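You operate a simulated robot arm through the tools that you are given. There is no shell and no other tool. Be economical: measure what you need, move in short steps, check, and stop when the job is done.

The job below is to be done with a simulated robot arm. You get a single attempt, and the scene is never put back.

JOB
Slide the yellow panel into track two and pin the stop block at hole 4.
Fine: shut track latch two over the panel; use the black pin.

Only the result counts: the job must be done as asked and must still hold three seconds after the hand-in. Knocking over, shifting, dropping, spilling or breaking anything else fails it.

ROBOT AND FRAMES
A 7-joint arm with a two-finger parallel gripper, fixed in place. Base frame: the origin is at the foot of the arm, x ahead of it, y to its left, z up; the work surface is at about z = 846. Units: mm, degrees, N and s.
With the tool pointing down near the work surface it reaches from about 240 to 720 mm from the base axis. Its first joint turns from -115.0 to 115.0 degrees. Payload 3.91 kg.
The TCP is the grasp point between the finger pads, 30 mm short of the fingertips. In the tool frame z runs along the fingers and y along their closing line. The gripper opens to 110 mm. The fingers are 20 mm wide and 10 mm thick; the gripper's body (48 by 112 mm) begins 55 mm behind the TCP.
Orientation is that of the tool frame in the base frame, as a unit quaternion [x, y, z, w]. With the fingers straight down and closing along the base's y, the tool's x points along the base's -x, its y along +y and its z along -z.

CONTROLS
- The arm moves only by the tool nudge_tool. Its argument "targets" is a list of rows, each a list of 6 numbers: the shift along the tool's x, y, z in units of 150 mm (1.0 is 150 mm), then the turn, a rotation vector about the tool's x, y, z in units of 45 degrees (1.0 is 45 degrees). In form: [[tx, ty, tz, ax, ay, az], ...]. A call has 1 to 12 rows; each row is the pose to reach, as a shift and turn from the pose commanded when the call began, along the tool's axes at that moment. "fingers" is the gripper command, from -1 (fully open) to 1 (shut), values between in proportion, set as the call begins (left out, the last holds). A call with a number of a shift or a turn outside -1 to 1 is refused whole. Each row takes 0.2 s and may step no farther than 50 mm and 8.6 degrees from the row before; otherwise, or with a gripper value out of range, the whole call is refused. Where a pose cannot be reached the arm comes as near as it can. A force on the tool above 40 N (or 10 N above the force at the start of the call, whichever is more), or a blocked arm, ends the call early, and 0.2 s more pass. The fingers move at their own pace (about 108 mm/s each) and stop on an object; they squeeze with about 40 N. The grip force told is the motor's: it shows also when the fingers shut on nothing. Time passes only in rows, and 0.2 s behind the last, so rows that repeat a pose let the fingers close. It gives the time, the measured TCP pose, the force on the tool (base axes), the opening and the grip force at its end, in the units of the frame above (readings bear some noise).
- Cameras (640 x 400 px; columns grow to the right, rows downward): "scene" is fixed at [407.7, -639.9, 1556.7]; the picture's right is [0.99, -0.11, 0.00], its down [-0.03, -0.30, -0.95] and it looks along [0.10, 0.95, -0.30] (base axes); focal length 333 px, centre (320, 200). "wrist" rides on the gripper at [72, 17, -103] in the tool frame; the picture's right is [-0.23, 0.97, 0.00], its down [-0.76, -0.18, -0.62] and it looks along [-0.61, -0.14, 0.78] (tool axes); focal length 222 px, centre (320, 200). There is no depth. A picture from a camera that has moved, and an enlarged one, comes with that camera's place and axes in the base frame and with its lens. The place of the scene camera against the robot may be out by one fixed shift of up to 18 mm in any direction.
- get_image(camera): a new picture of that camera. It takes no simulated time.
- lift_body(by): slides the trunk up (or, below 0, down) by that many mm; the arm rides with it, the base frame stays. It gives what a move gives, with no picture.
- inspect(camera, box): a new picture of the part [left, top, right, bottom] of that camera's present view, enlarged. It takes no simulated time.
- finish_job(): hands the job in; it is judged then, once.

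Go step by step. Nothing tells you positions but the pictures and the camera data: compare them with the known pose of the tool, close in by small moves and look again before you grip or let go. The budget is 120 turns and 76 pictures, counting those below and the enlarged ones. Unless the task says otherwise, let go and move clear before handing in, and close with one line.

The tools are called after "Emit:" as a command line: name --pt "numbers of a row" for each row, then --argument value for the rest, lists and objects as JSON in quotes. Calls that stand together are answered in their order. nudge_tool: Moves the arm, as the interface text tells. Its arguments: {"type":"object","properties":{"targets":{"type":"array","items":{"type":"array","items":{"type":"number"}}},"fingers":{"type":"number"}},"required":["targets"]} The other tools are called the same way: lift_body (by) slides the trunk up or down; get_image (camera) takes a picture; inspect (camera, box) takes an enlarged picture of a part of a camera's view; finish_job () hands the job in.

At the start:

```text
time: 0.0
eef_pos: [332.8, 220.6, 1585.6]
tool_rot: [0.0, 1.0, 0.0, 0.001]
force: [0.6, 0.1, 1.0]
gripper_width: 110.3
finger_force: 0.1
trunk travel left (down, up): [-925.0, 65.0]
```

scene: 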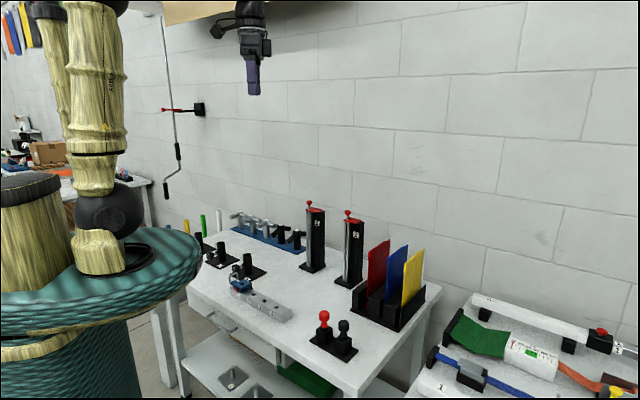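
wrist: 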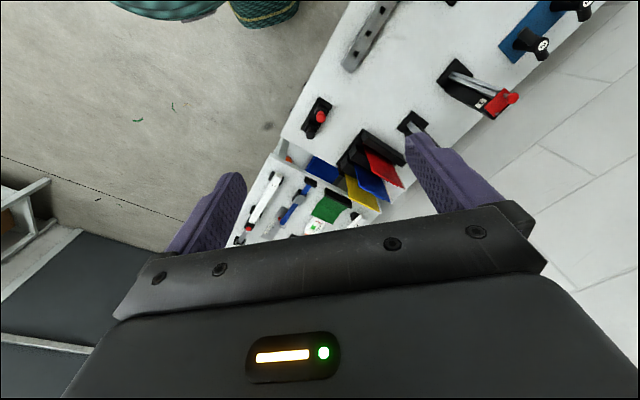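

I see a table with panels in a rack (red, blue, yellow), two vertical tracks with red tops, a perforated rail with a blue stop block, and red/black pins. I'll enlarge views before moving.

Emit:
inspect --camera "scene" --box '[280, 190, 460, 370]'

Emit:
inspect --camera "scene" --box '[180, 200, 320, 340]'

```text
2.22 times, centred on (370, 280) of scene
camera zoom: at [407.7, -639.9, 1556.7], right [0.99, -0.11, 0.0], down [-0.03, -0.3, -0.95], along [0.1, 0.95, -0.3], focal length 740 px, centre (209, 22)
```

zoom: 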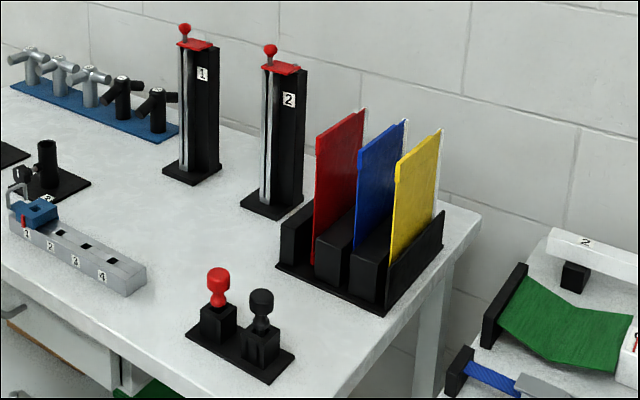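

```text
2.86 times, centred on (250, 270) of scene
camera zoom: at [407.7, -639.9, 1556.7], right [0.99, -0.11, 0.0], down [-0.03, -0.3, -0.95], along [0.1, 0.95, -0.3], focal length 951 px, centre (520, 0)
```

zoom: 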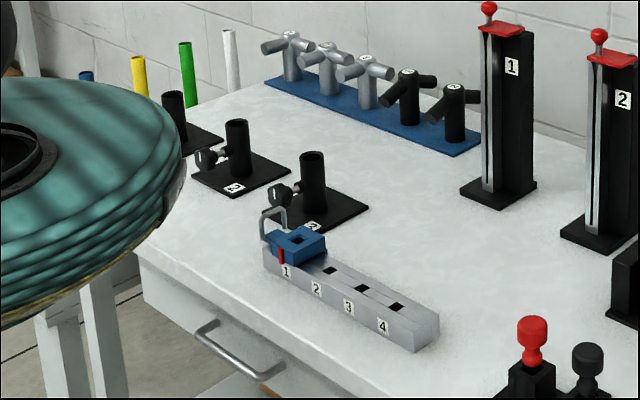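

The tall things stand far out (roughly 800 mm), the rail and pins are nearer. I'll lower the trunk for a closer wrist view.

Emit:
lift_body --by -300

Emit:
get_image --camera "wrist"

Emit:
get_image --camera "scene"

```text
time: 3.0
eef_pos: [332.1, 220.5, 1284.6]
tool_rot: [0.0, 1.0, 0.0, 0.0]
force: [-0.2, 0.3, 0.1]
gripper_width: 110.1
finger_force: 0.1
trunk travel left (down, up): [-625.0, 365.0]
```

```text
71 pictures are left
camera wrist: at [259.6, 236.7, 1389.2], right [0.23, 0.97, 0.0], down [0.76, -0.18, 0.62], along [0.61, -0.14, -0.78], focal length 222 px, centre (320, 200)
```

wrist: 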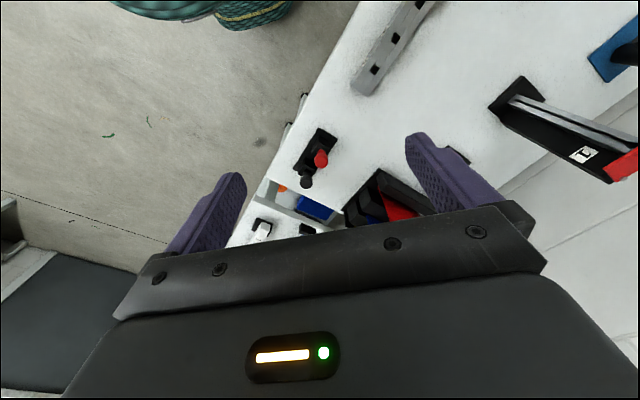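

```text
70 pictures are left
```

scene: 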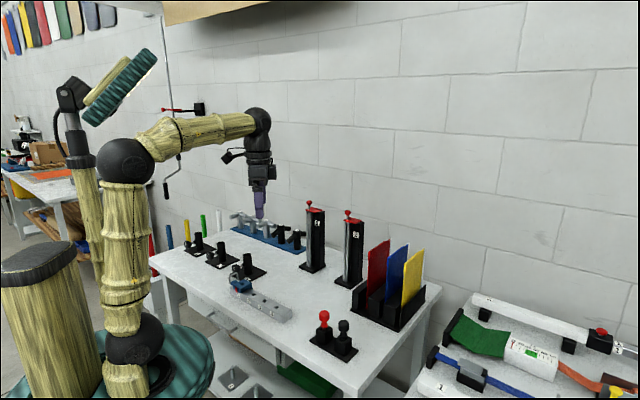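

Table is turned about 45° relative to the base. I'll turn the tool to azimuth 45° and tilt it toward the towers to look closely.

Emit:
nudge_tool --pt "0 0 0 0 0 -0.17" --pt "0 0 0 0 0 -0.34" --pt "0 0 0 0 0 -0.51" --pt "0 0 0 0 0 -0.68" --pt "0 0 0 0 0 -0.85" --pt "0 0 0 0 0 -1.0"

Emit:
nudge_tool --pt "0 0 0 0 -0.17 0" --pt "0 0 0 0 -0.34 0" --pt "0 0 0 0 -0.51 0" --pt "0 0 0 0 -0.68 0" --pt "0 0 0 0 -0.85 0" --pt "0 0 0 0 -1.0 0"

Emit:
get_image --camera "wrist"

```text
time: 4.4
eef_pos: [333.0, 220.5, 1284.4]
tool_rot: [-0.384, 0.923, 0.0, 0.0]
force: [0.4, 0.2, -0.5]
gripper_width: 110.0
finger_force: 0.1
trunk travel left (down, up): [-625.0, 365.0]
```

```text
time: 5.8
eef_pos: [351.7, 221.6, 1271.9]
tool_rot: [-0.358, 0.863, 0.135, 0.329]
force: [-1.3, 0.3, -0.2]
gripper_width: 110.3
finger_force: 0.1
out of reach, approached as far as the arm can: row 5, 6
trunk travel left (down, up): [-625.0, 365.0]
```

```text
69 pictures are left
camera wrist: at [252.9, 145.8, 1301.7], right [-0.57, 0.81, 0.15], down [0.23, -0.02, 0.97], along [0.79, 0.59, -0.18], focal length 222 px, centre (320, 200)
```

wrist: 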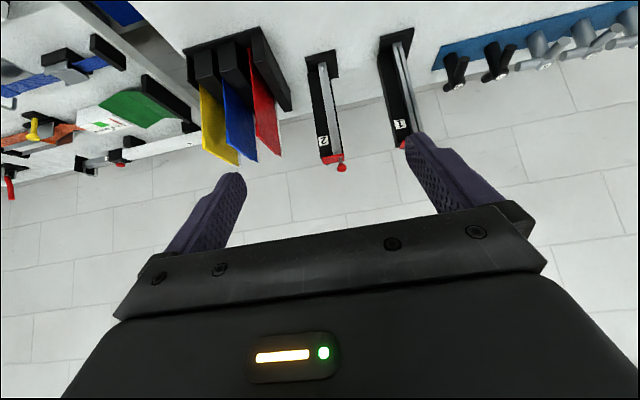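

A useful (upside-down) view of rack and towers; I'll enlarge it.

Emit:
inspect --camera "wrist" --box '[170, 20, 430, 185]'

Emit:
inspect --camera "scene" --box '[295, 190, 385, 300]'

```text
2.42 times, centred on (300, 102) of wrist
camera zoom: at [252.9, 145.8, 1301.7], right [-0.57, 0.81, 0.15], down [0.23, -0.02, 0.97], along [0.79, 0.59, -0.18], focal length 538 px, centre (368, 436)
```

zoom: 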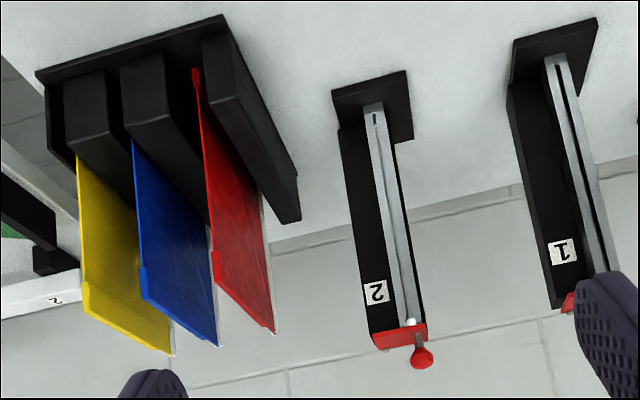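

```text
3.64 times, centred on (340, 245) of scene
camera zoom: at [407.7, -639.9, 1556.7], right [0.99, -0.11, 0.0], down [-0.03, -0.3, -0.95], along [0.1, 0.95, -0.3], focal length 1211 px, centre (247, 36)
```

zoom: 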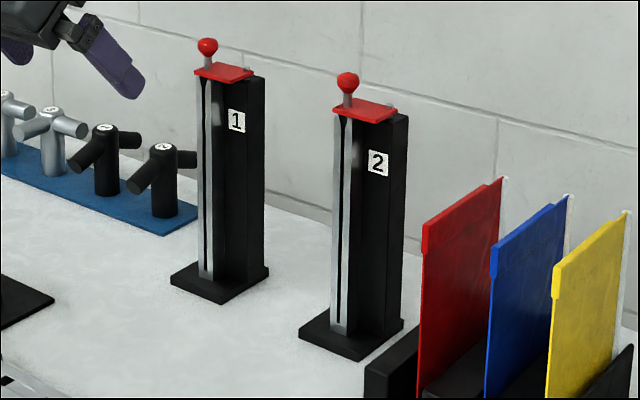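

The panels have a bead on the far edge that goes into the silver slot from above, under a red swing latch. I'll move closer to tower 2 to study the latch.

Emit:
nudge_tool --pt "-0.17 0 0.2 0 0 0" --pt "-0.34 0 0.4 0 0 0" --pt "-0.51 0 0.6 0 0 0" --pt "-0.68 0 0.8 0 0 0" --pt "-0.85 0 0.95 0 0 0" --pt "-0.85 0 0.95 0 0 0"

Emit:
get_image --camera "wrist"

```text
time: 7.2
eef_pos: [487.9, 355.1, 1250.3]
tool_rot: [-0.358, 0.863, 0.136, 0.329]
force: [0.3, -0.6, 0.4]
gripper_width: 109.9
finger_force: 0.1
trunk travel left (down, up): [-625.0, 365.0]
```

```text
66 pictures are left
camera wrist: at [388.3, 279.2, 1279.3], right [-0.57, 0.81, 0.15], down [0.23, -0.02, 0.97], along [0.79, 0.59, -0.18], focal length 222 px, centre (320, 200)
```

wrist: 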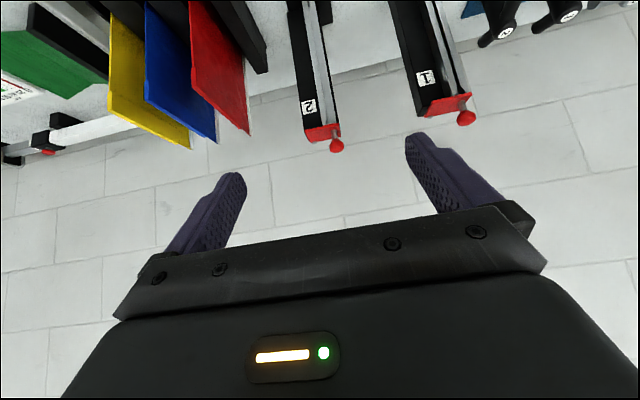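

Emit:
inspect --camera "wrist" --box '[260, 60, 380, 160]'

```text
4.00 times, centred on (320, 110) of wrist
camera zoom: at [388.3, 279.2, 1279.3], right [-0.57, 0.81, 0.15], down [0.23, -0.02, 0.97], along [0.79, 0.59, -0.18], focal length 888 px, centre (320, 560)
```

zoom: 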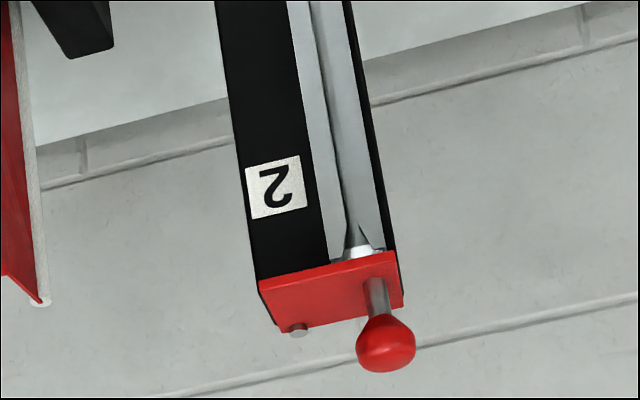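

The latch plate covers slot 2, pivoting on a pin at its back right; the knob centre is about (631, 508, 1138). I'll approach the knob with the fingers part open.

Emit:
nudge_tool --pt "-0.137 0.013 0.25 0 0 0" --pt "-0.274 0.026 0.5 0 0 0" --pt "-0.41 0.04 0.75 0 0 0" --pt "-0.548 0.052 1.0 0 0 0" --fingers 0.1

Emit:
get_image --camera "wrist"

Emit:
inspect --camera "scene" --box '[295, 150, 395, 250]'

```text
time: 8.2
eef_pos: [598.2, 476.7, 1190.0]
tool_rot: [-0.358, 0.864, 0.136, 0.327]
force: [0.2, 1.0, -0.1]
gripper_width: 49.7
finger_force: 0.0
trunk travel left (down, up): [-625.0, 365.0]
```

```text
64 pictures are left
camera wrist: at [499.0, 401.5, 1221.2], right [-0.57, 0.81, 0.15], down [0.24, -0.01, 0.97], along [0.79, 0.59, -0.18], focal length 222 px, centre (320, 200)
```

wrist: 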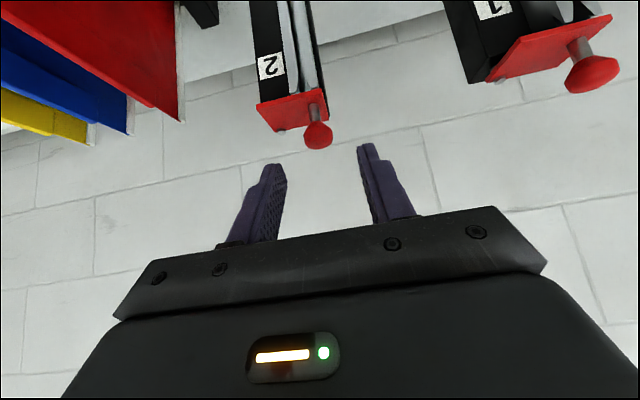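

```text
4.00 times, centred on (345, 200) of scene
camera zoom: at [407.7, -639.9, 1556.7], right [0.99, -0.11, 0.0], down [-0.03, -0.3, -0.95], along [0.1, 0.95, -0.3], focal length 1332 px, centre (220, 200)
```

zoom: 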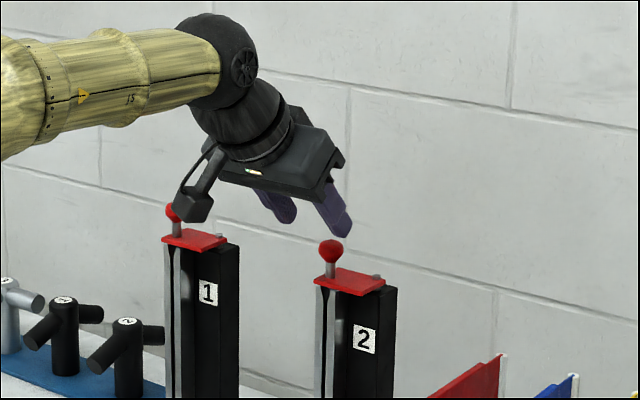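

Aligned with the knob. Advancing to straddle it, then looking.

Emit:
nudge_tool --pt "0 0 0.2 0 0 0" --pt "0 0 0.38 0 0 0" --pt "0 0 0.38 0 0 0"

Emit:
inspect --camera "wrist" --box '[220, 80, 420, 240]'

Emit:
inspect --camera "scene" --box '[305, 180, 395, 240]'

```text
time: 9.0
eef_pos: [622.1, 501.7, 1150.0]
tool_rot: [-0.357, 0.864, 0.136, 0.329]
force: [0.4, 0.5, 0.6]
gripper_width: 49.3
finger_force: 0.1
trunk travel left (down, up): [-625.0, 365.0]
```

```text
2.50 times, centred on (320, 160) of wrist
camera zoom: at [522.8, 425.0, 1179.6], right [-0.57, 0.81, 0.15], down [0.24, -0.02, 0.97], along [0.79, 0.59, -0.18], focal length 555 px, centre (320, 300)
```

zoom: 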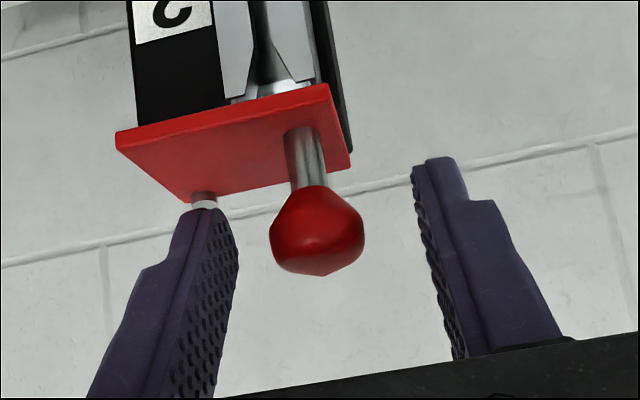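

```text
6.67 times, centred on (350, 210) of scene
camera zoom: at [407.7, -639.9, 1556.7], right [0.99, -0.11, 0.0], down [-0.03, -0.3, -0.95], along [0.1, 0.95, -0.3], focal length 2220 px, centre (120, 133)
```

zoom: 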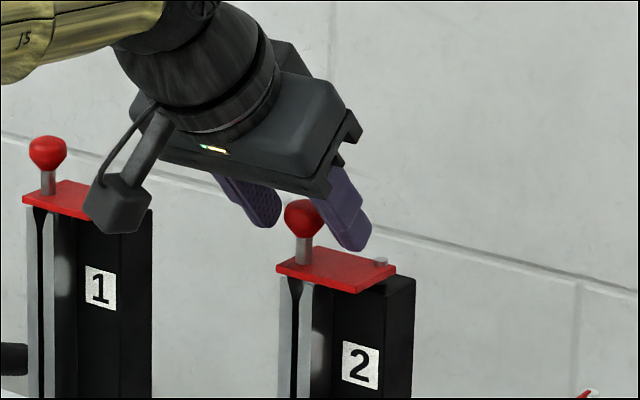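

Emit:
nudge_tool --pt "0 0 0 0 0 0" --pt "0 0 0 0 0 0" --pt "0 0 0 0 0 0" --fingers 1

Emit:
inspect --camera "wrist" --box '[220, 80, 420, 240]'

```text
time: 9.8
eef_pos: [622.4, 501.0, 1148.0]
tool_rot: [-0.358, 0.864, 0.136, 0.328]
force: [2.5, 0.2, -1.4]
gripper_width: 23.0
finger_force: 45.2
trunk travel left (down, up): [-625.0, 365.0]
```

```text
2.50 times, centred on (320, 160) of wrist
camera zoom: at [523.2, 425.1, 1179.2], right [-0.57, 0.81, 0.15], down [0.24, -0.02, 0.97], along [0.79, 0.59, -0.18], focal length 555 px, centre (320, 300)
```

zoom: 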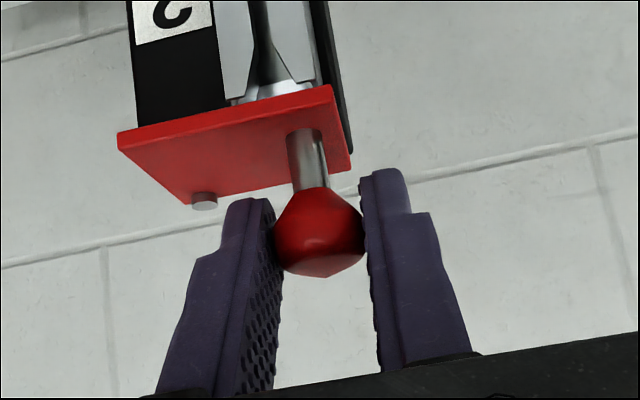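

Knob gripped (23 mm). I'll try swinging it gently back (+y) about the pivot near (670, 497) and watch the force.

Emit:
nudge_tool --pt "-0.009 0.007 0.008 0 0 0" --pt "-0.018 0.014 0.016 0 0 0" --pt "-0.027 0.021 0.024 0 0 0" --pt "-0.035 0.028 0.031 0 0 0"

```text
time: 10.8
eef_pos: [624.0, 507.2, 1148.9]
tool_rot: [-0.357, 0.864, 0.136, 0.328]
force: [1.6, -8.9, -3.5]
gripper_width: 23.0
finger_force: 45.1
trunk travel left (down, up): [-625.0, 365.0]
```

Emit:
inspect --camera "wrist" --box '[220, 80, 420, 240]'

```text
2.50 times, centred on (320, 160) of wrist
camera zoom: at [526.0, 432.4, 1179.3], right [-0.57, 0.81, 0.15], down [0.24, -0.02, 0.97], along [0.79, 0.59, -0.18], focal length 555 px, centre (320, 300)
```

zoom: 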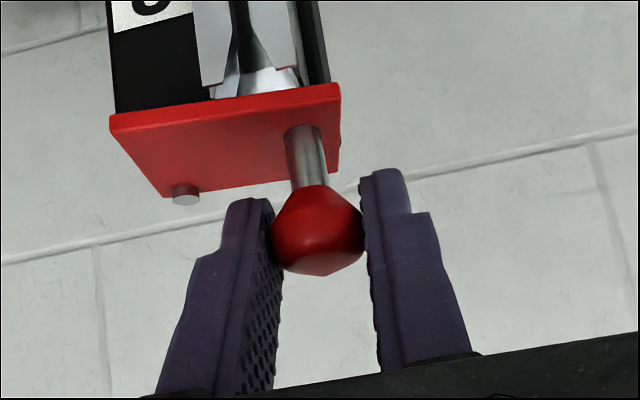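

It rotates freely that way. Continuing along the arc.

Emit:
nudge_tool --pt "-0.024 0.012 0.022 0 0 0" --pt "-0.047 0.019 0.042 0 0 0" --pt "-0.075 0.022 0.067 0 0 0" --pt "-0.103 0.022 0.091 0 0 0" --pt "-0.13 0.016 0.116 0 0 0" --pt "-0.157 0.006 0.14 0 0 0"

Emit:
inspect --camera "wrist" --box '[220, 80, 420, 240]'

```text
time: 12.2
eef_pos: [640.8, 529.8, 1149.5]
tool_rot: [-0.358, 0.863, 0.137, 0.329]
force: [-4.4, -4.0, -1.7]
gripper_width: 23.1
finger_force: 44.6
out of reach, approached as far as the arm can: row 6
trunk travel left (down, up): [-625.0, 365.0]
```

```text
2.50 times, centred on (320, 160) of wrist
camera zoom: at [542.7, 453.8, 1179.3], right [-0.57, 0.81, 0.15], down [0.24, -0.02, 0.97], along [0.79, 0.59, -0.18], focal length 555 px, centre (320, 300)
```

zoom: 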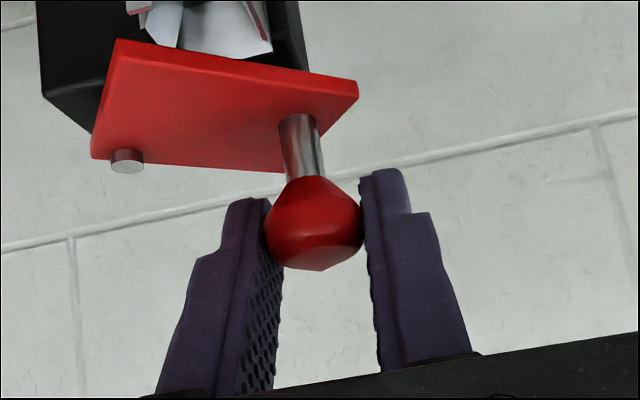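

The reach ended at this trunk height with the latch half open. I'll let go, back out, and raise the trunk for more reach.

Emit:
nudge_tool --pt "0 0 0 0 0 0" --pt "0 0 0 0 0 0" --pt "0 0 -0.2 0 0 0" --pt "0 0 -0.5 0 0 0" --pt "0 0 -0.8 0 0 0" --fingers 0.1

Emit:
lift_body --by 180

Emit:
get_image --camera "scene"

```text
time: 13.4
eef_pos: [585.6, 472.0, 1239.7]
tool_rot: [-0.357, 0.864, 0.136, 0.329]
force: [-0.1, -0.6, 0.6]
gripper_width: 49.7
finger_force: 0.1
trunk travel left (down, up): [-625.0, 365.0]
```

```text
time: 15.4
eef_pos: [586.0, 472.3, 1417.4]
tool_rot: [-0.356, 0.864, 0.136, 0.329]
force: [0.6, -0.2, 0.7]
gripper_width: 49.7
finger_force: 0.1
trunk travel left (down, up): [-805.0, 185.0]
```

```text
57 pictures are left
```

scene: 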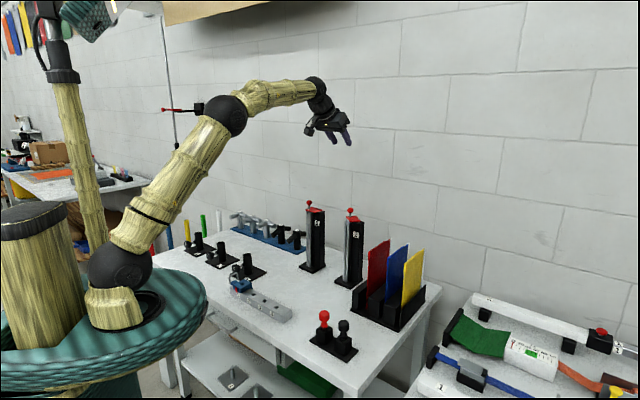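

Emit:
nudge_tool --pt "0.158 0 0.177 0 0 0" --pt "0.316 0 0.354 0 0 0" --pt "0.473 0 0.531 0 0 0" --pt "0.631 0 0.708 0 0 0" --pt "0.789 0 0.885 0 0 0"

Emit:
inspect --camera "wrist" --box '[220, 60, 420, 220]'

```text
time: 16.6
eef_pos: [585.9, 472.1, 1237.1]
tool_rot: [-0.358, 0.863, 0.137, 0.328]
force: [0.7, -0.7, 0.2]
gripper_width: 49.5
finger_force: 0.2
trunk travel left (down, up): [-805.0, 185.0]
```

```text
2.50 times, centred on (320, 140) of wrist
camera zoom: at [487.4, 396.2, 1267.9], right [-0.57, 0.81, 0.15], down [0.24, -0.02, 0.97], along [0.79, 0.59, -0.18], focal length 555 px, centre (320, 350)
```

zoom: 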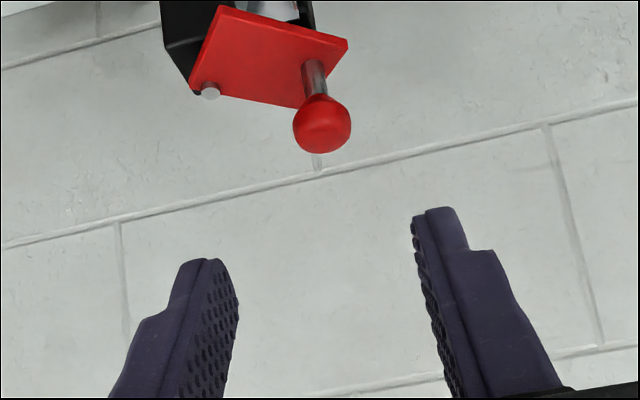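

Emit:
nudge_tool --pt "0.006 0.005 0.26 0 0 0" --pt "0.012 0.01 0.52 0 0 0" --pt "0.018 0.014 0.778 0 0 0" --pt "0.018 0.014 0.778 0 0 0"

Emit:
nudge_tool --pt "0 0 0 0 0 0" --pt "0 0 0 0 0 0" --fingers 1

```text
time: 17.6
eef_pos: [638.6, 524.5, 1153.9]
tool_rot: [-0.357, 0.863, 0.137, 0.329]
force: [-1.2, -0.2, -0.7]
gripper_width: 49.3
finger_force: 0.1
trunk travel left (down, up): [-805.0, 185.0]
```

```text
time: 18.2
eef_pos: [638.7, 527.7, 1151.3]
tool_rot: [-0.357, 0.864, 0.136, 0.328]
force: [2.1, 4.7, -3.8]
gripper_width: 22.8
finger_force: 45.1
trunk travel left (down, up): [-805.0, 185.0]
```

Emit:
nudge_tool --pt "-0.027 -0.01 0.024 0 0 0" --pt "-0.054 -0.022 0.048 0 0 0" --pt "-0.079 -0.041 0.07 0 0 0" --pt "-0.102 -0.063 0.091 0 0 0" --pt "-0.122 -0.09 0.108 0 0 0" --pt "-0.14 -0.119 0.125 0 0 0"

Emit:
inspect --camera "wrist" --box '[200, 60, 440, 240]'

```text
time: 19.6
eef_pos: [666.0, 542.5, 1150.8]
tool_rot: [-0.361, 0.862, 0.138, 0.329]
force: [-8.8, 29.5, 0.6]
gripper_width: 22.9
finger_force: 44.9
trunk travel left (down, up): [-805.0, 185.0]
```

```text
2.22 times, centred on (320, 150) of wrist
camera zoom: at [568.4, 465.5, 1181.2], right [-0.58, 0.8, 0.15], down [0.23, -0.02, 0.97], along [0.78, 0.59, -0.18], focal length 494 px, centre (320, 311)
```

zoom: 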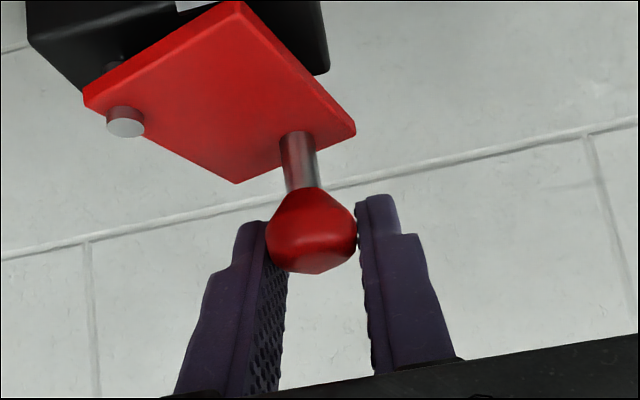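

Emit:
nudge_tool --pt "-0.015 0.01 0.014 0 0 0" --pt "-0.035 -0.01 0.031 0 0 0" --pt "-0.05 -0.025 0.045 0 0 0" --pt "-0.06 -0.05 0.055 0 0 0"

```text
time: 19.9
eef_pos: [667.0, 541.8, 1151.6]
tool_rot: [-0.355, 0.863, 0.144, 0.329]
force: [-4.0, 33.8, -4.4]
gripper_width: 23.4
finger_force: 45.1
trunk travel left (down, up): [-805.0, 185.0]
stopped in row 1: the force on the tool passed its limit (the readings are from after the stop); the commanded pose is now the measured one
```

Force rose, likely at the latch's stop or off the arc. I'll release, back out and look.

Emit:
nudge_tool --pt "0 0 0 0 0 0" --pt "0 0 0 0 0 0" --pt "0 0 -0.25 0 0 0" --pt "0 0 -0.5 0 0 0" --pt "0 0 -0.75 0 0 0" --pt "0 0 -1.0 0 0 0" --fingers 0.1

Emit:
inspect --camera "wrist" --box '[220, 60, 420, 220]'

Emit:
inspect --camera "scene" --box '[320, 190, 440, 290]'

```text
time: 21.3
eef_pos: [599.8, 459.9, 1262.4]
tool_rot: [-0.354, 0.864, 0.141, 0.329]
force: [0.5, -1.1, 1.5]
gripper_width: 49.3
finger_force: 0.0
trunk travel left (down, up): [-805.0, 185.0]
```

```text
2.50 times, centred on (320, 140) of wrist
camera zoom: at [500.6, 384.0, 1294.2], right [-0.56, 0.81, 0.16], down [0.24, -0.03, 0.97], along [0.79, 0.59, -0.18], focal length 555 px, centre (320, 350)
```

zoom: 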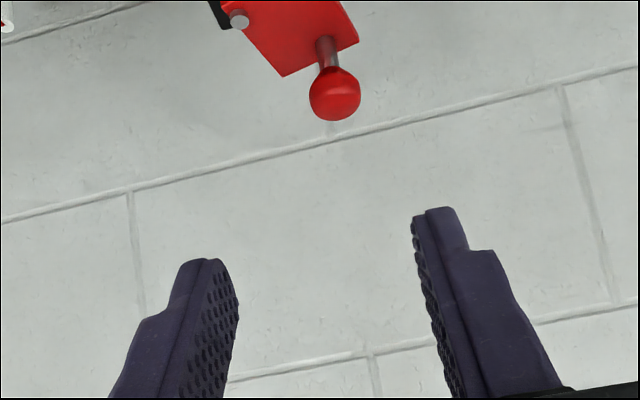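

```text
4.00 times, centred on (380, 240) of scene
camera zoom: at [407.7, -639.9, 1556.7], right [0.99, -0.11, 0.0], down [-0.03, -0.3, -0.95], along [0.1, 0.95, -0.3], focal length 1332 px, centre (80, 40)
```

zoom: 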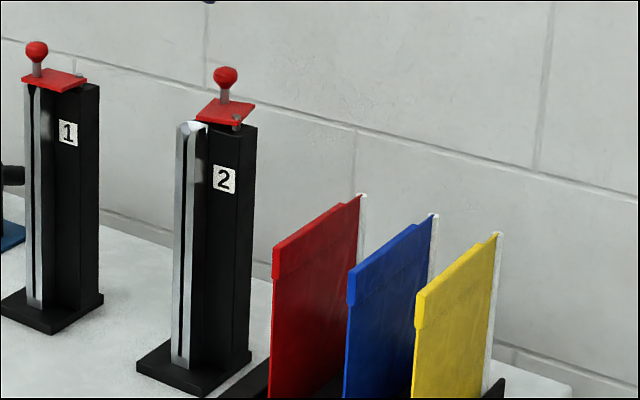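

Latch two is open and the slot mouth is clear. Next I'll travel over to the yellow panel (top near corner about (754, 227, 1072)).

Emit:
nudge_tool --pt "0.044 -0.227 -0.043 0 0 0" --pt "0.088 -0.455 -0.085 0 0 0" --pt "0.131 -0.682 -0.128 0 0 0" --pt "0.175 -0.909 -0.171 0 0 0"

Emit:
nudge_tool --pt "0.044 -0.227 -0.043 0 0 0" --pt "0.088 -0.455 -0.085 0 0 0" --pt "0.131 -0.682 -0.128 0 0 0" --pt "0.175 -0.909 -0.171 0 0 0"

Emit:
get_image --camera "wrist"

```text
time: 22.3
eef_pos: [668.8, 338.6, 1265.3]
tool_rot: [-0.355, 0.864, 0.141, 0.329]
force: [0.3, 0.2, -0.4]
gripper_width: 49.4
finger_force: 0.1
trunk travel left (down, up): [-805.0, 185.0]
```

```text
time: 23.3
eef_pos: [738.1, 214.5, 1266.1]
tool_rot: [-0.354, 0.864, 0.141, 0.33]
force: [0.5, -1.1, -0.2]
gripper_width: 49.4
finger_force: 0.1
trunk travel left (down, up): [-805.0, 185.0]
```

```text
52 pictures are left
camera wrist: at [639.4, 138.9, 1295.7], right [-0.57, 0.81, 0.16], down [0.24, -0.03, 0.97], along [0.79, 0.59, -0.18], focal length 222 px, centre (320, 200)
```

wrist: 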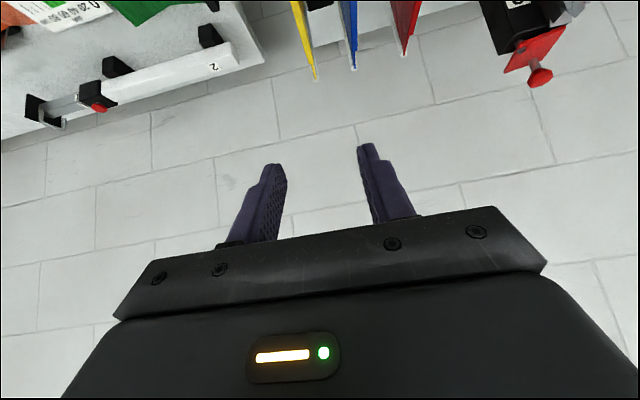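

Emit:
nudge_tool --pt "0.083 -0.005 0.25 0 0 0" --pt "0.167 -0.01 0.5 0 0 0" --pt "0.25 -0.015 0.75 0 0 0" --pt "0.333 -0.02 1.0 0 0 0"

Emit:
get_image --camera "wrist"

Emit:
inspect --camera "scene" --box '[350, 190, 450, 290]'

```text
time: 24.3
eef_pos: [783.8, 262.4, 1120.0]
tool_rot: [-0.355, 0.864, 0.14, 0.329]
force: [0.1, -0.5, 0.1]
gripper_width: 49.6
finger_force: 0.1
trunk travel left (down, up): [-805.0, 185.0]
```

```text
51 pictures are left
camera wrist: at [684.6, 187.1, 1149.7], right [-0.57, 0.81, 0.16], down [0.24, -0.03, 0.97], along [0.79, 0.59, -0.18], focal length 222 px, centre (320, 200)
```

wrist: 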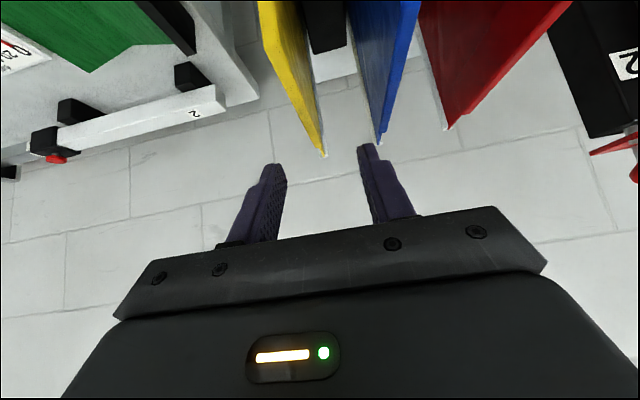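

```text
4.00 times, centred on (400, 240) of scene
camera zoom: at [407.7, -639.9, 1556.7], right [0.99, -0.11, 0.0], down [-0.03, -0.3, -0.95], along [0.1, 0.95, -0.3], focal length 1332 px, centre (0, 40)
```

zoom: 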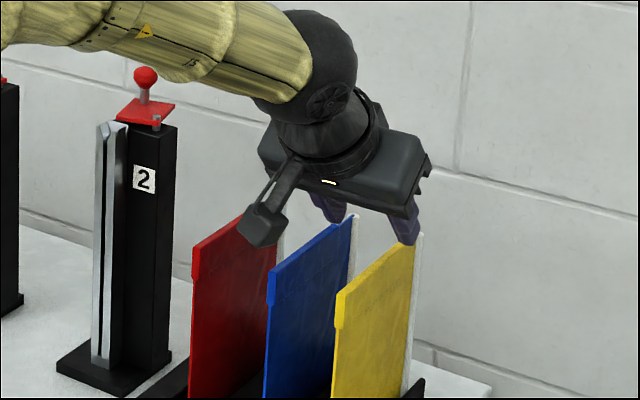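

Panel plane passes x−y ≈ 525.5; correcting laterally 3 mm and descending over it.

Emit:
nudge_tool --pt "0 -0.024 0 0 0 0" --pt "0.085 -0.024 0.114 0 0 0" --pt "0.17 -0.024 0.228 0 0 0" --pt "0.256 -0.024 0.343 0 0 0" --pt "0.256 -0.024 0.343 0 0 0"

Emit:
get_image --camera "wrist"

Emit:
inspect --camera "scene" --box '[350, 200, 450, 300]'

```text
time: 25.5
eef_pos: [790.6, 263.9, 1058.5]
tool_rot: [-0.355, 0.864, 0.141, 0.329]
force: [-0.1, -0.3, 0.1]
gripper_width: 49.5
finger_force: 0.0
trunk travel left (down, up): [-805.0, 185.0]
```

```text
49 pictures are left
camera wrist: at [691.1, 188.9, 1086.4], right [-0.57, 0.81, 0.16], down [0.24, -0.03, 0.97], along [0.79, 0.59, -0.18], focal length 222 px, centre (320, 200)
```

wrist: 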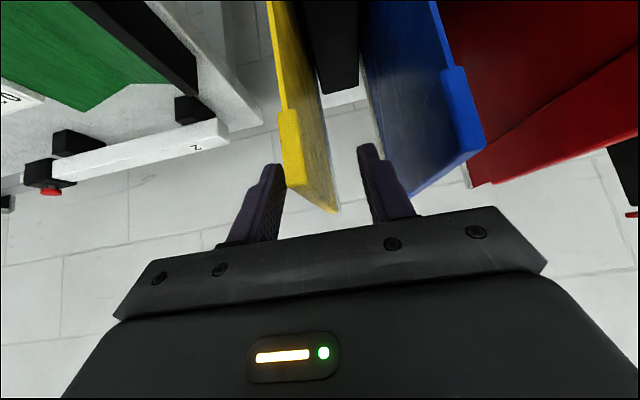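

```text
4.00 times, centred on (400, 250) of scene
camera zoom: at [407.7, -639.9, 1556.7], right [0.99, -0.11, 0.0], down [-0.03, -0.3, -0.95], along [0.1, 0.95, -0.3], focal length 1332 px, centre (0, 0)
```

zoom: 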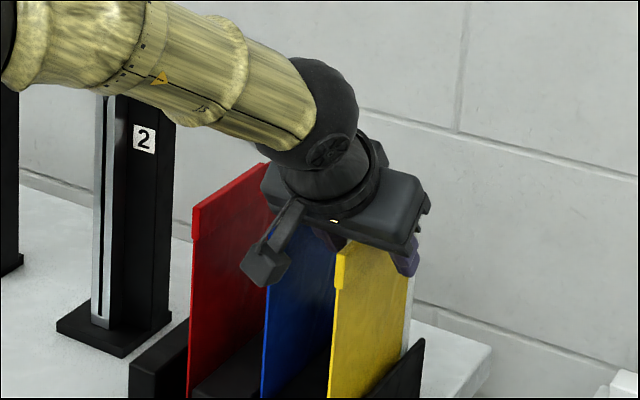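

Panel lies between the fingers. Closing.

Emit:
nudge_tool --pt "0 0 0 0 0 0" --pt "0 0 0 0 0 0" --pt "0 0 0 0 0 0" --fingers 1

Emit:
get_image --camera "wrist"

```text
time: 26.3
eef_pos: [791.0, 263.8, 1055.9]
tool_rot: [-0.354, 0.864, 0.141, 0.33]
force: [0.4, -0.5, -1.0]
gripper_width: 7.3
finger_force: 39.4
trunk travel left (down, up): [-805.0, 185.0]
```

```text
47 pictures are left
camera wrist: at [691.4, 188.7, 1086.3], right [-0.57, 0.81, 0.16], down [0.24, -0.03, 0.97], along [0.79, 0.59, -0.18], focal length 222 px, centre (320, 200)
```

wrist: 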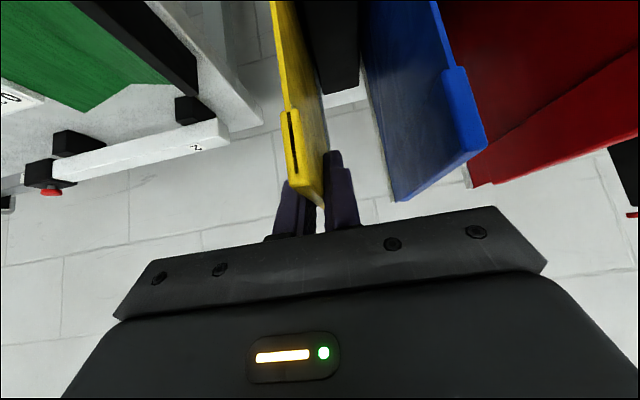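

Gripped (7 mm). Lifting straight up with the trunk.

Emit:
lift_body --by 40

Emit:
inspect --camera "scene" --box '[330, 180, 450, 320]'

```text
time: 27.1
eef_pos: [790.1, 264.5, 1097.2]
tool_rot: [-0.354, 0.864, 0.14, 0.33]
force: [0.3, -1.6, -0.2]
gripper_width: 7.4
finger_force: 40.1
trunk travel left (down, up): [-845.0, 145.0]
```

```text
2.86 times, centred on (390, 250) of scene
camera zoom: at [407.7, -639.9, 1556.7], right [0.99, -0.11, 0.0], down [-0.03, -0.3, -0.95], along [0.1, 0.95, -0.3], focal length 951 px, centre (120, 57)
```

zoom: 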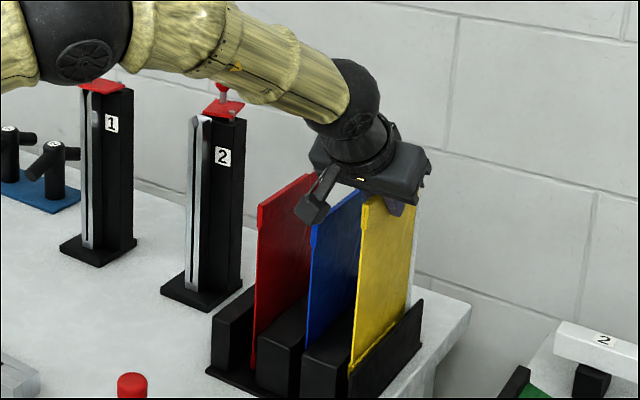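

Emit:
lift_body --by 145

Emit:
get_image --camera "scene"

```text
time: 28.8
eef_pos: [790.9, 264.6, 1241.8]
tool_rot: [-0.354, 0.863, 0.141, 0.33]
force: [-0.2, 0.8, -1.0]
gripper_width: 7.2
finger_force: 40.1
trunk travel left (down, up): [-990.0, 0.0]
```

```text
45 pictures are left
```

scene: 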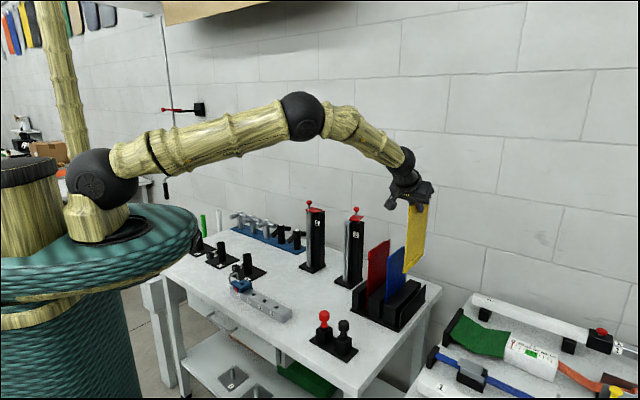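

Emit:
inspect --camera "scene" --box '[330, 180, 450, 290]'

```text
3.64 times, centred on (390, 235) of scene
camera zoom: at [407.7, -639.9, 1556.7], right [0.99, -0.11, 0.0], down [-0.03, -0.3, -0.95], along [0.1, 0.95, -0.3], focal length 1211 px, centre (66, 73)
```

zoom: 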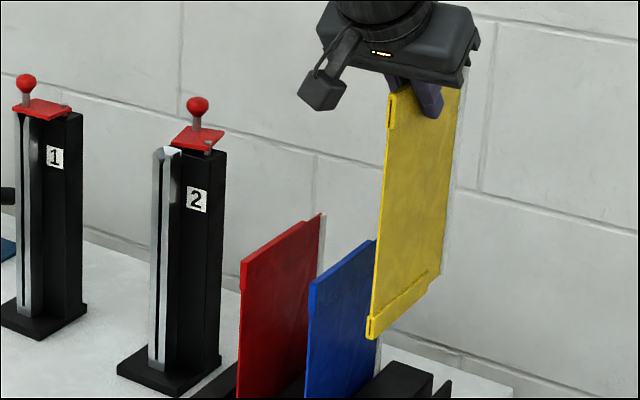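

Panel bottom is near z 1045; it needs about 85 mm more height to clear the track top (~1106). Lifting further, then over toward track two.

Emit:
nudge_tool --pt "-0.1 0 -0.11 0 0 0" --pt "-0.2 0 -0.22 0 0 0" --pt "-0.3 0 -0.335 0 0 0" --pt "-0.4 0.006 -0.446 0 0 0"

```text
time: 29.8
eef_pos: [790.0, 264.7, 1331.9]
tool_rot: [-0.355, 0.864, 0.14, 0.33]
force: [-0.5, -0.2, 0.0]
gripper_width: 7.3
finger_force: 40.4
trunk travel left (down, up): [-990.0, 0.0]
```

Emit:
nudge_tool --pt "0.055 0.234 -0.046 0 0 0" --pt "0.11 0.469 -0.092 0 0 0" --pt "0.165 0.703 -0.138 0 0 0" --pt "0.22 0.937 -0.184 0 0 0"

Emit:
nudge_tool --pt "0.055 0.234 -0.046 0 0 0" --pt "0.11 0.469 -0.092 0 0 0" --pt "0.165 0.703 -0.138 0 0 0" --pt "0.22 0.937 -0.184 0 0 0" --pt "0.22 0.937 -0.184 0 0 0"

Emit:
inspect --camera "scene" --box '[290, 110, 410, 240]'

Emit:
get_image --camera "wrist"

```text
time: 30.8
eef_pos: [658.5, 336.9, 1331.1]
tool_rot: [-0.355, 0.863, 0.141, 0.33]
force: [1.0, -0.5, -0.7]
gripper_width: 7.3
finger_force: 39.6
trunk travel left (down, up): [-990.0, 0.0]
```

```text
time: 32.0
eef_pos: [531.2, 401.9, 1330.9]
tool_rot: [-0.353, 0.865, 0.14, 0.329]
force: [0.2, 0.3, 0.2]
gripper_width: 7.4
finger_force: 39.8
trunk travel left (down, up): [-990.0, 0.0]
```

```text
3.08 times, centred on (350, 175) of scene
camera zoom: at [407.7, -639.9, 1556.7], right [0.99, -0.11, 0.0], down [-0.03, -0.3, -0.95], along [0.1, 0.95, -0.3], focal length 1024 px, centre (228, 277)
```

zoom: 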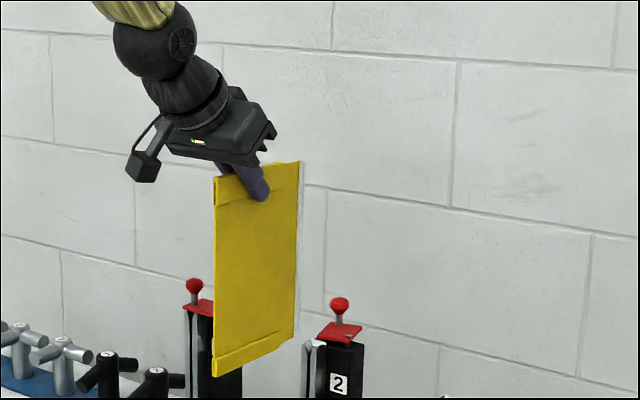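

```text
42 pictures are left
camera wrist: at [432.7, 326.8, 1360.9], right [-0.56, 0.81, 0.16], down [0.24, -0.03, 0.97], along [0.79, 0.59, -0.18], focal length 222 px, centre (320, 200)
```

wrist: 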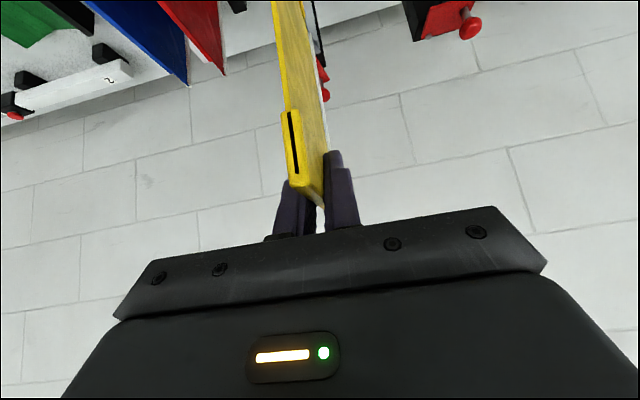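

Emit:
inspect --camera "scene" --box '[350, 155, 366, 230]'

Emit:
inspect --camera "scene" --box '[335, 200, 375, 240]'

```text
5.33 times, centred on (358, 192) of scene
camera zoom: at [407.7, -639.9, 1556.7], right [0.99, -0.11, 0.0], down [-0.03, -0.3, -0.95], along [0.1, 0.95, -0.3], focal length 1776 px, centre (117, 240)
```

zoom: 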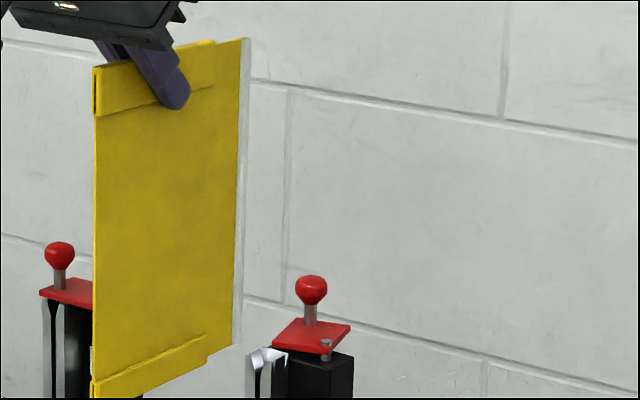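

```text
10.00 times, centred on (355, 220) of scene
camera zoom: at [407.7, -639.9, 1556.7], right [0.99, -0.11, 0.0], down [-0.03, -0.3, -0.95], along [0.1, 0.95, -0.3], focal length 3330 px, centre (-30, 0)
```

zoom: 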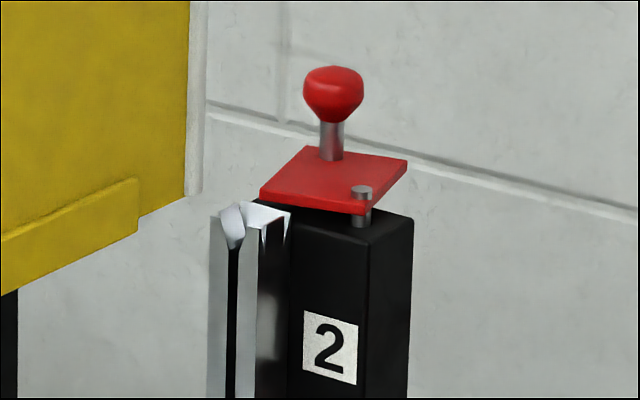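

Emit:
inspect --camera "wrist" --box '[260, 0, 380, 110]'

```text
3.64 times, centred on (320, 55) of wrist
camera zoom: at [432.7, 326.8, 1360.9], right [-0.56, 0.81, 0.16], down [0.24, -0.03, 0.97], along [0.79, 0.59, -0.18], focal length 808 px, centre (320, 727)
```

zoom: 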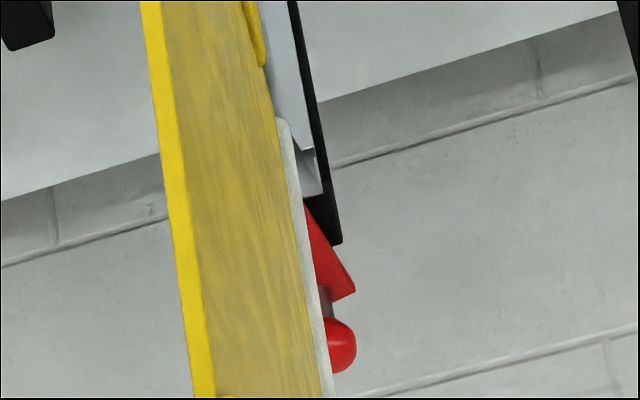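

Emit:
nudge_tool --pt "-0.062 0 0.056 0 0 0" --pt "-0.124 0 0.112 0 0 0" --pt "-0.124 0 0.112 0 0 0"

Emit:
inspect --camera "scene" --box '[335, 200, 375, 240]'

Emit:
inspect --camera "wrist" --box '[280, 0, 360, 60]'

```text
time: 32.8
eef_pos: [547.5, 421.8, 1330.3]
tool_rot: [-0.356, 0.863, 0.142, 0.329]
force: [-0.9, -0.3, -0.6]
gripper_width: 7.2
finger_force: 39.7
trunk travel left (down, up): [-990.0, 0.0]
```

```text
10.00 times, centred on (355, 220) of scene
camera zoom: at [407.7, -639.9, 1556.7], right [0.99, -0.11, 0.0], down [-0.03, -0.3, -0.95], along [0.1, 0.95, -0.3], focal length 3330 px, centre (-30, 0)
```

zoom: 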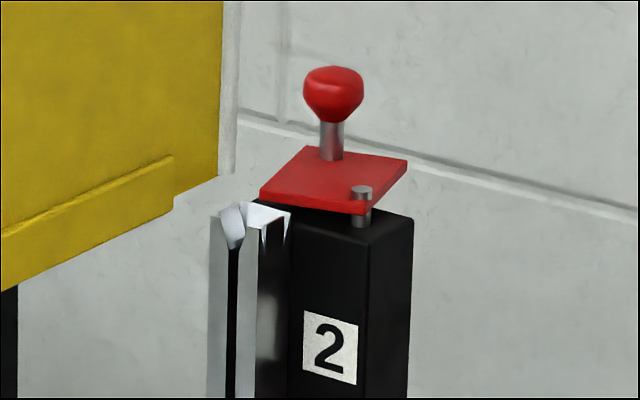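

```text
6.67 times, centred on (320, 30) of wrist
camera zoom: at [449.5, 346.6, 1360.6], right [-0.57, 0.81, 0.16], down [0.24, -0.03, 0.97], along [0.79, 0.59, -0.18], focal length 1481 px, centre (320, 1333)
```

zoom: 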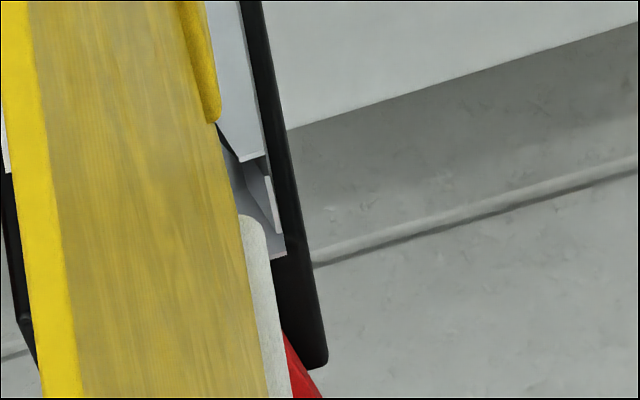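

Emit:
nudge_tool --pt "-0.04 -0.008 0.035 0 0 0" --pt "-0.08 -0.017 0.071 0 0 0" --pt "-0.08 -0.017 0.071 0 0 0"

Emit:
inspect --camera "scene" --box '[335, 200, 375, 240]'

Emit:
inspect --camera "wrist" --box '[280, 0, 360, 60]'

```text
time: 33.6
eef_pos: [561.2, 431.9, 1331.3]
tool_rot: [-0.355, 0.864, 0.141, 0.33]
force: [0.1, 0.0, -1.0]
gripper_width: 7.2
finger_force: 39.8
trunk travel left (down, up): [-990.0, 0.0]
```

```text
10.00 times, centred on (355, 220) of scene
camera zoom: at [407.7, -639.9, 1556.7], right [0.99, -0.11, 0.0], down [-0.03, -0.3, -0.95], along [0.1, 0.95, -0.3], focal length 3330 px, centre (-30, 0)
```

zoom: 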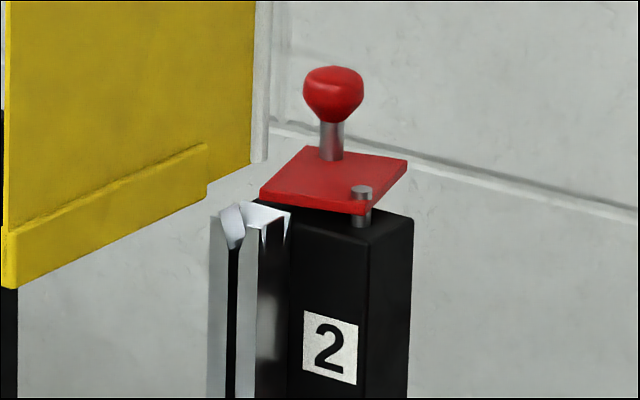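

```text
6.67 times, centred on (320, 30) of wrist
camera zoom: at [462.2, 355.6, 1361.3], right [-0.57, 0.81, 0.16], down [0.24, -0.03, 0.97], along [0.79, 0.59, -0.18], focal length 1481 px, centre (320, 1333)
```

zoom: 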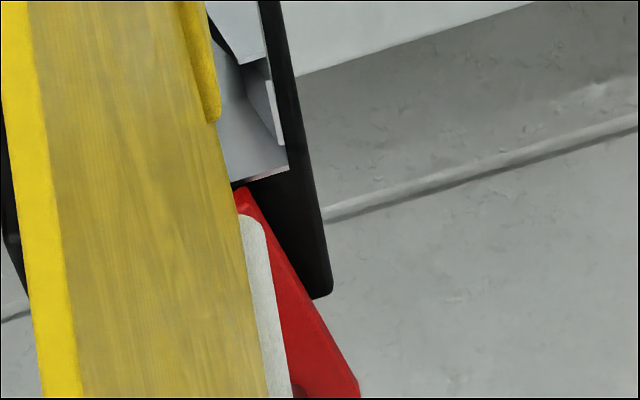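

Nearly over the mouth; I'll shift 2 mm right and descend 14 mm so the parallax vanishes, then look again.

Emit:
nudge_tool --pt "0 -0.013 0 0 0 0" --pt "0.031 -0.013 0.035 0 0 0" --pt "0.062 -0.014 0.069 0 0 0" --pt "0.062 -0.014 0.069 0 0 0"

Emit:
inspect --camera "scene" --box '[335, 200, 375, 240]'

Emit:
inspect --camera "wrist" --box '[280, 0, 360, 60]'

```text
time: 34.6
eef_pos: [561.7, 431.4, 1318.2]
tool_rot: [-0.355, 0.863, 0.141, 0.33]
force: [-0.9, 0.1, -0.8]
gripper_width: 7.3
finger_force: 39.8
trunk travel left (down, up): [-990.0, 0.0]
```

```text
10.00 times, centred on (355, 220) of scene
camera zoom: at [407.7, -639.9, 1556.7], right [0.99, -0.11, 0.0], down [-0.03, -0.3, -0.95], along [0.1, 0.95, -0.3], focal length 3330 px, centre (-30, 0)
```

zoom: 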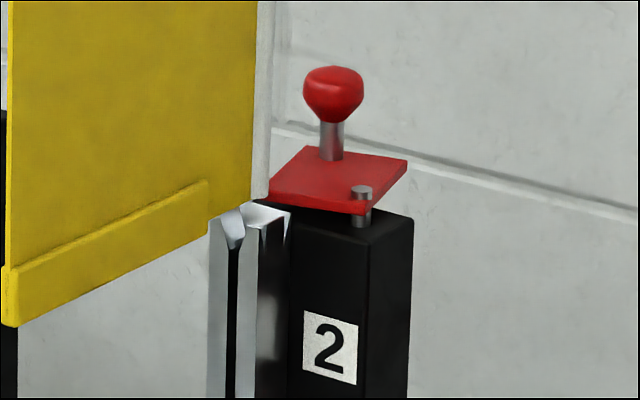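

```text
6.67 times, centred on (320, 30) of wrist
camera zoom: at [463.0, 355.5, 1347.1], right [-0.57, 0.81, 0.16], down [0.24, -0.03, 0.97], along [0.79, 0.59, -0.18], focal length 1481 px, centre (320, 1333)
```

zoom: 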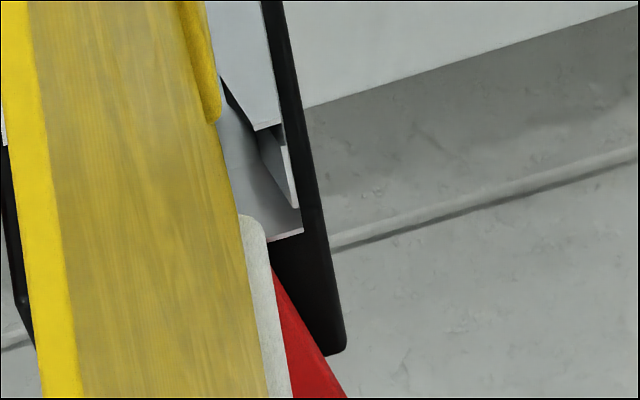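

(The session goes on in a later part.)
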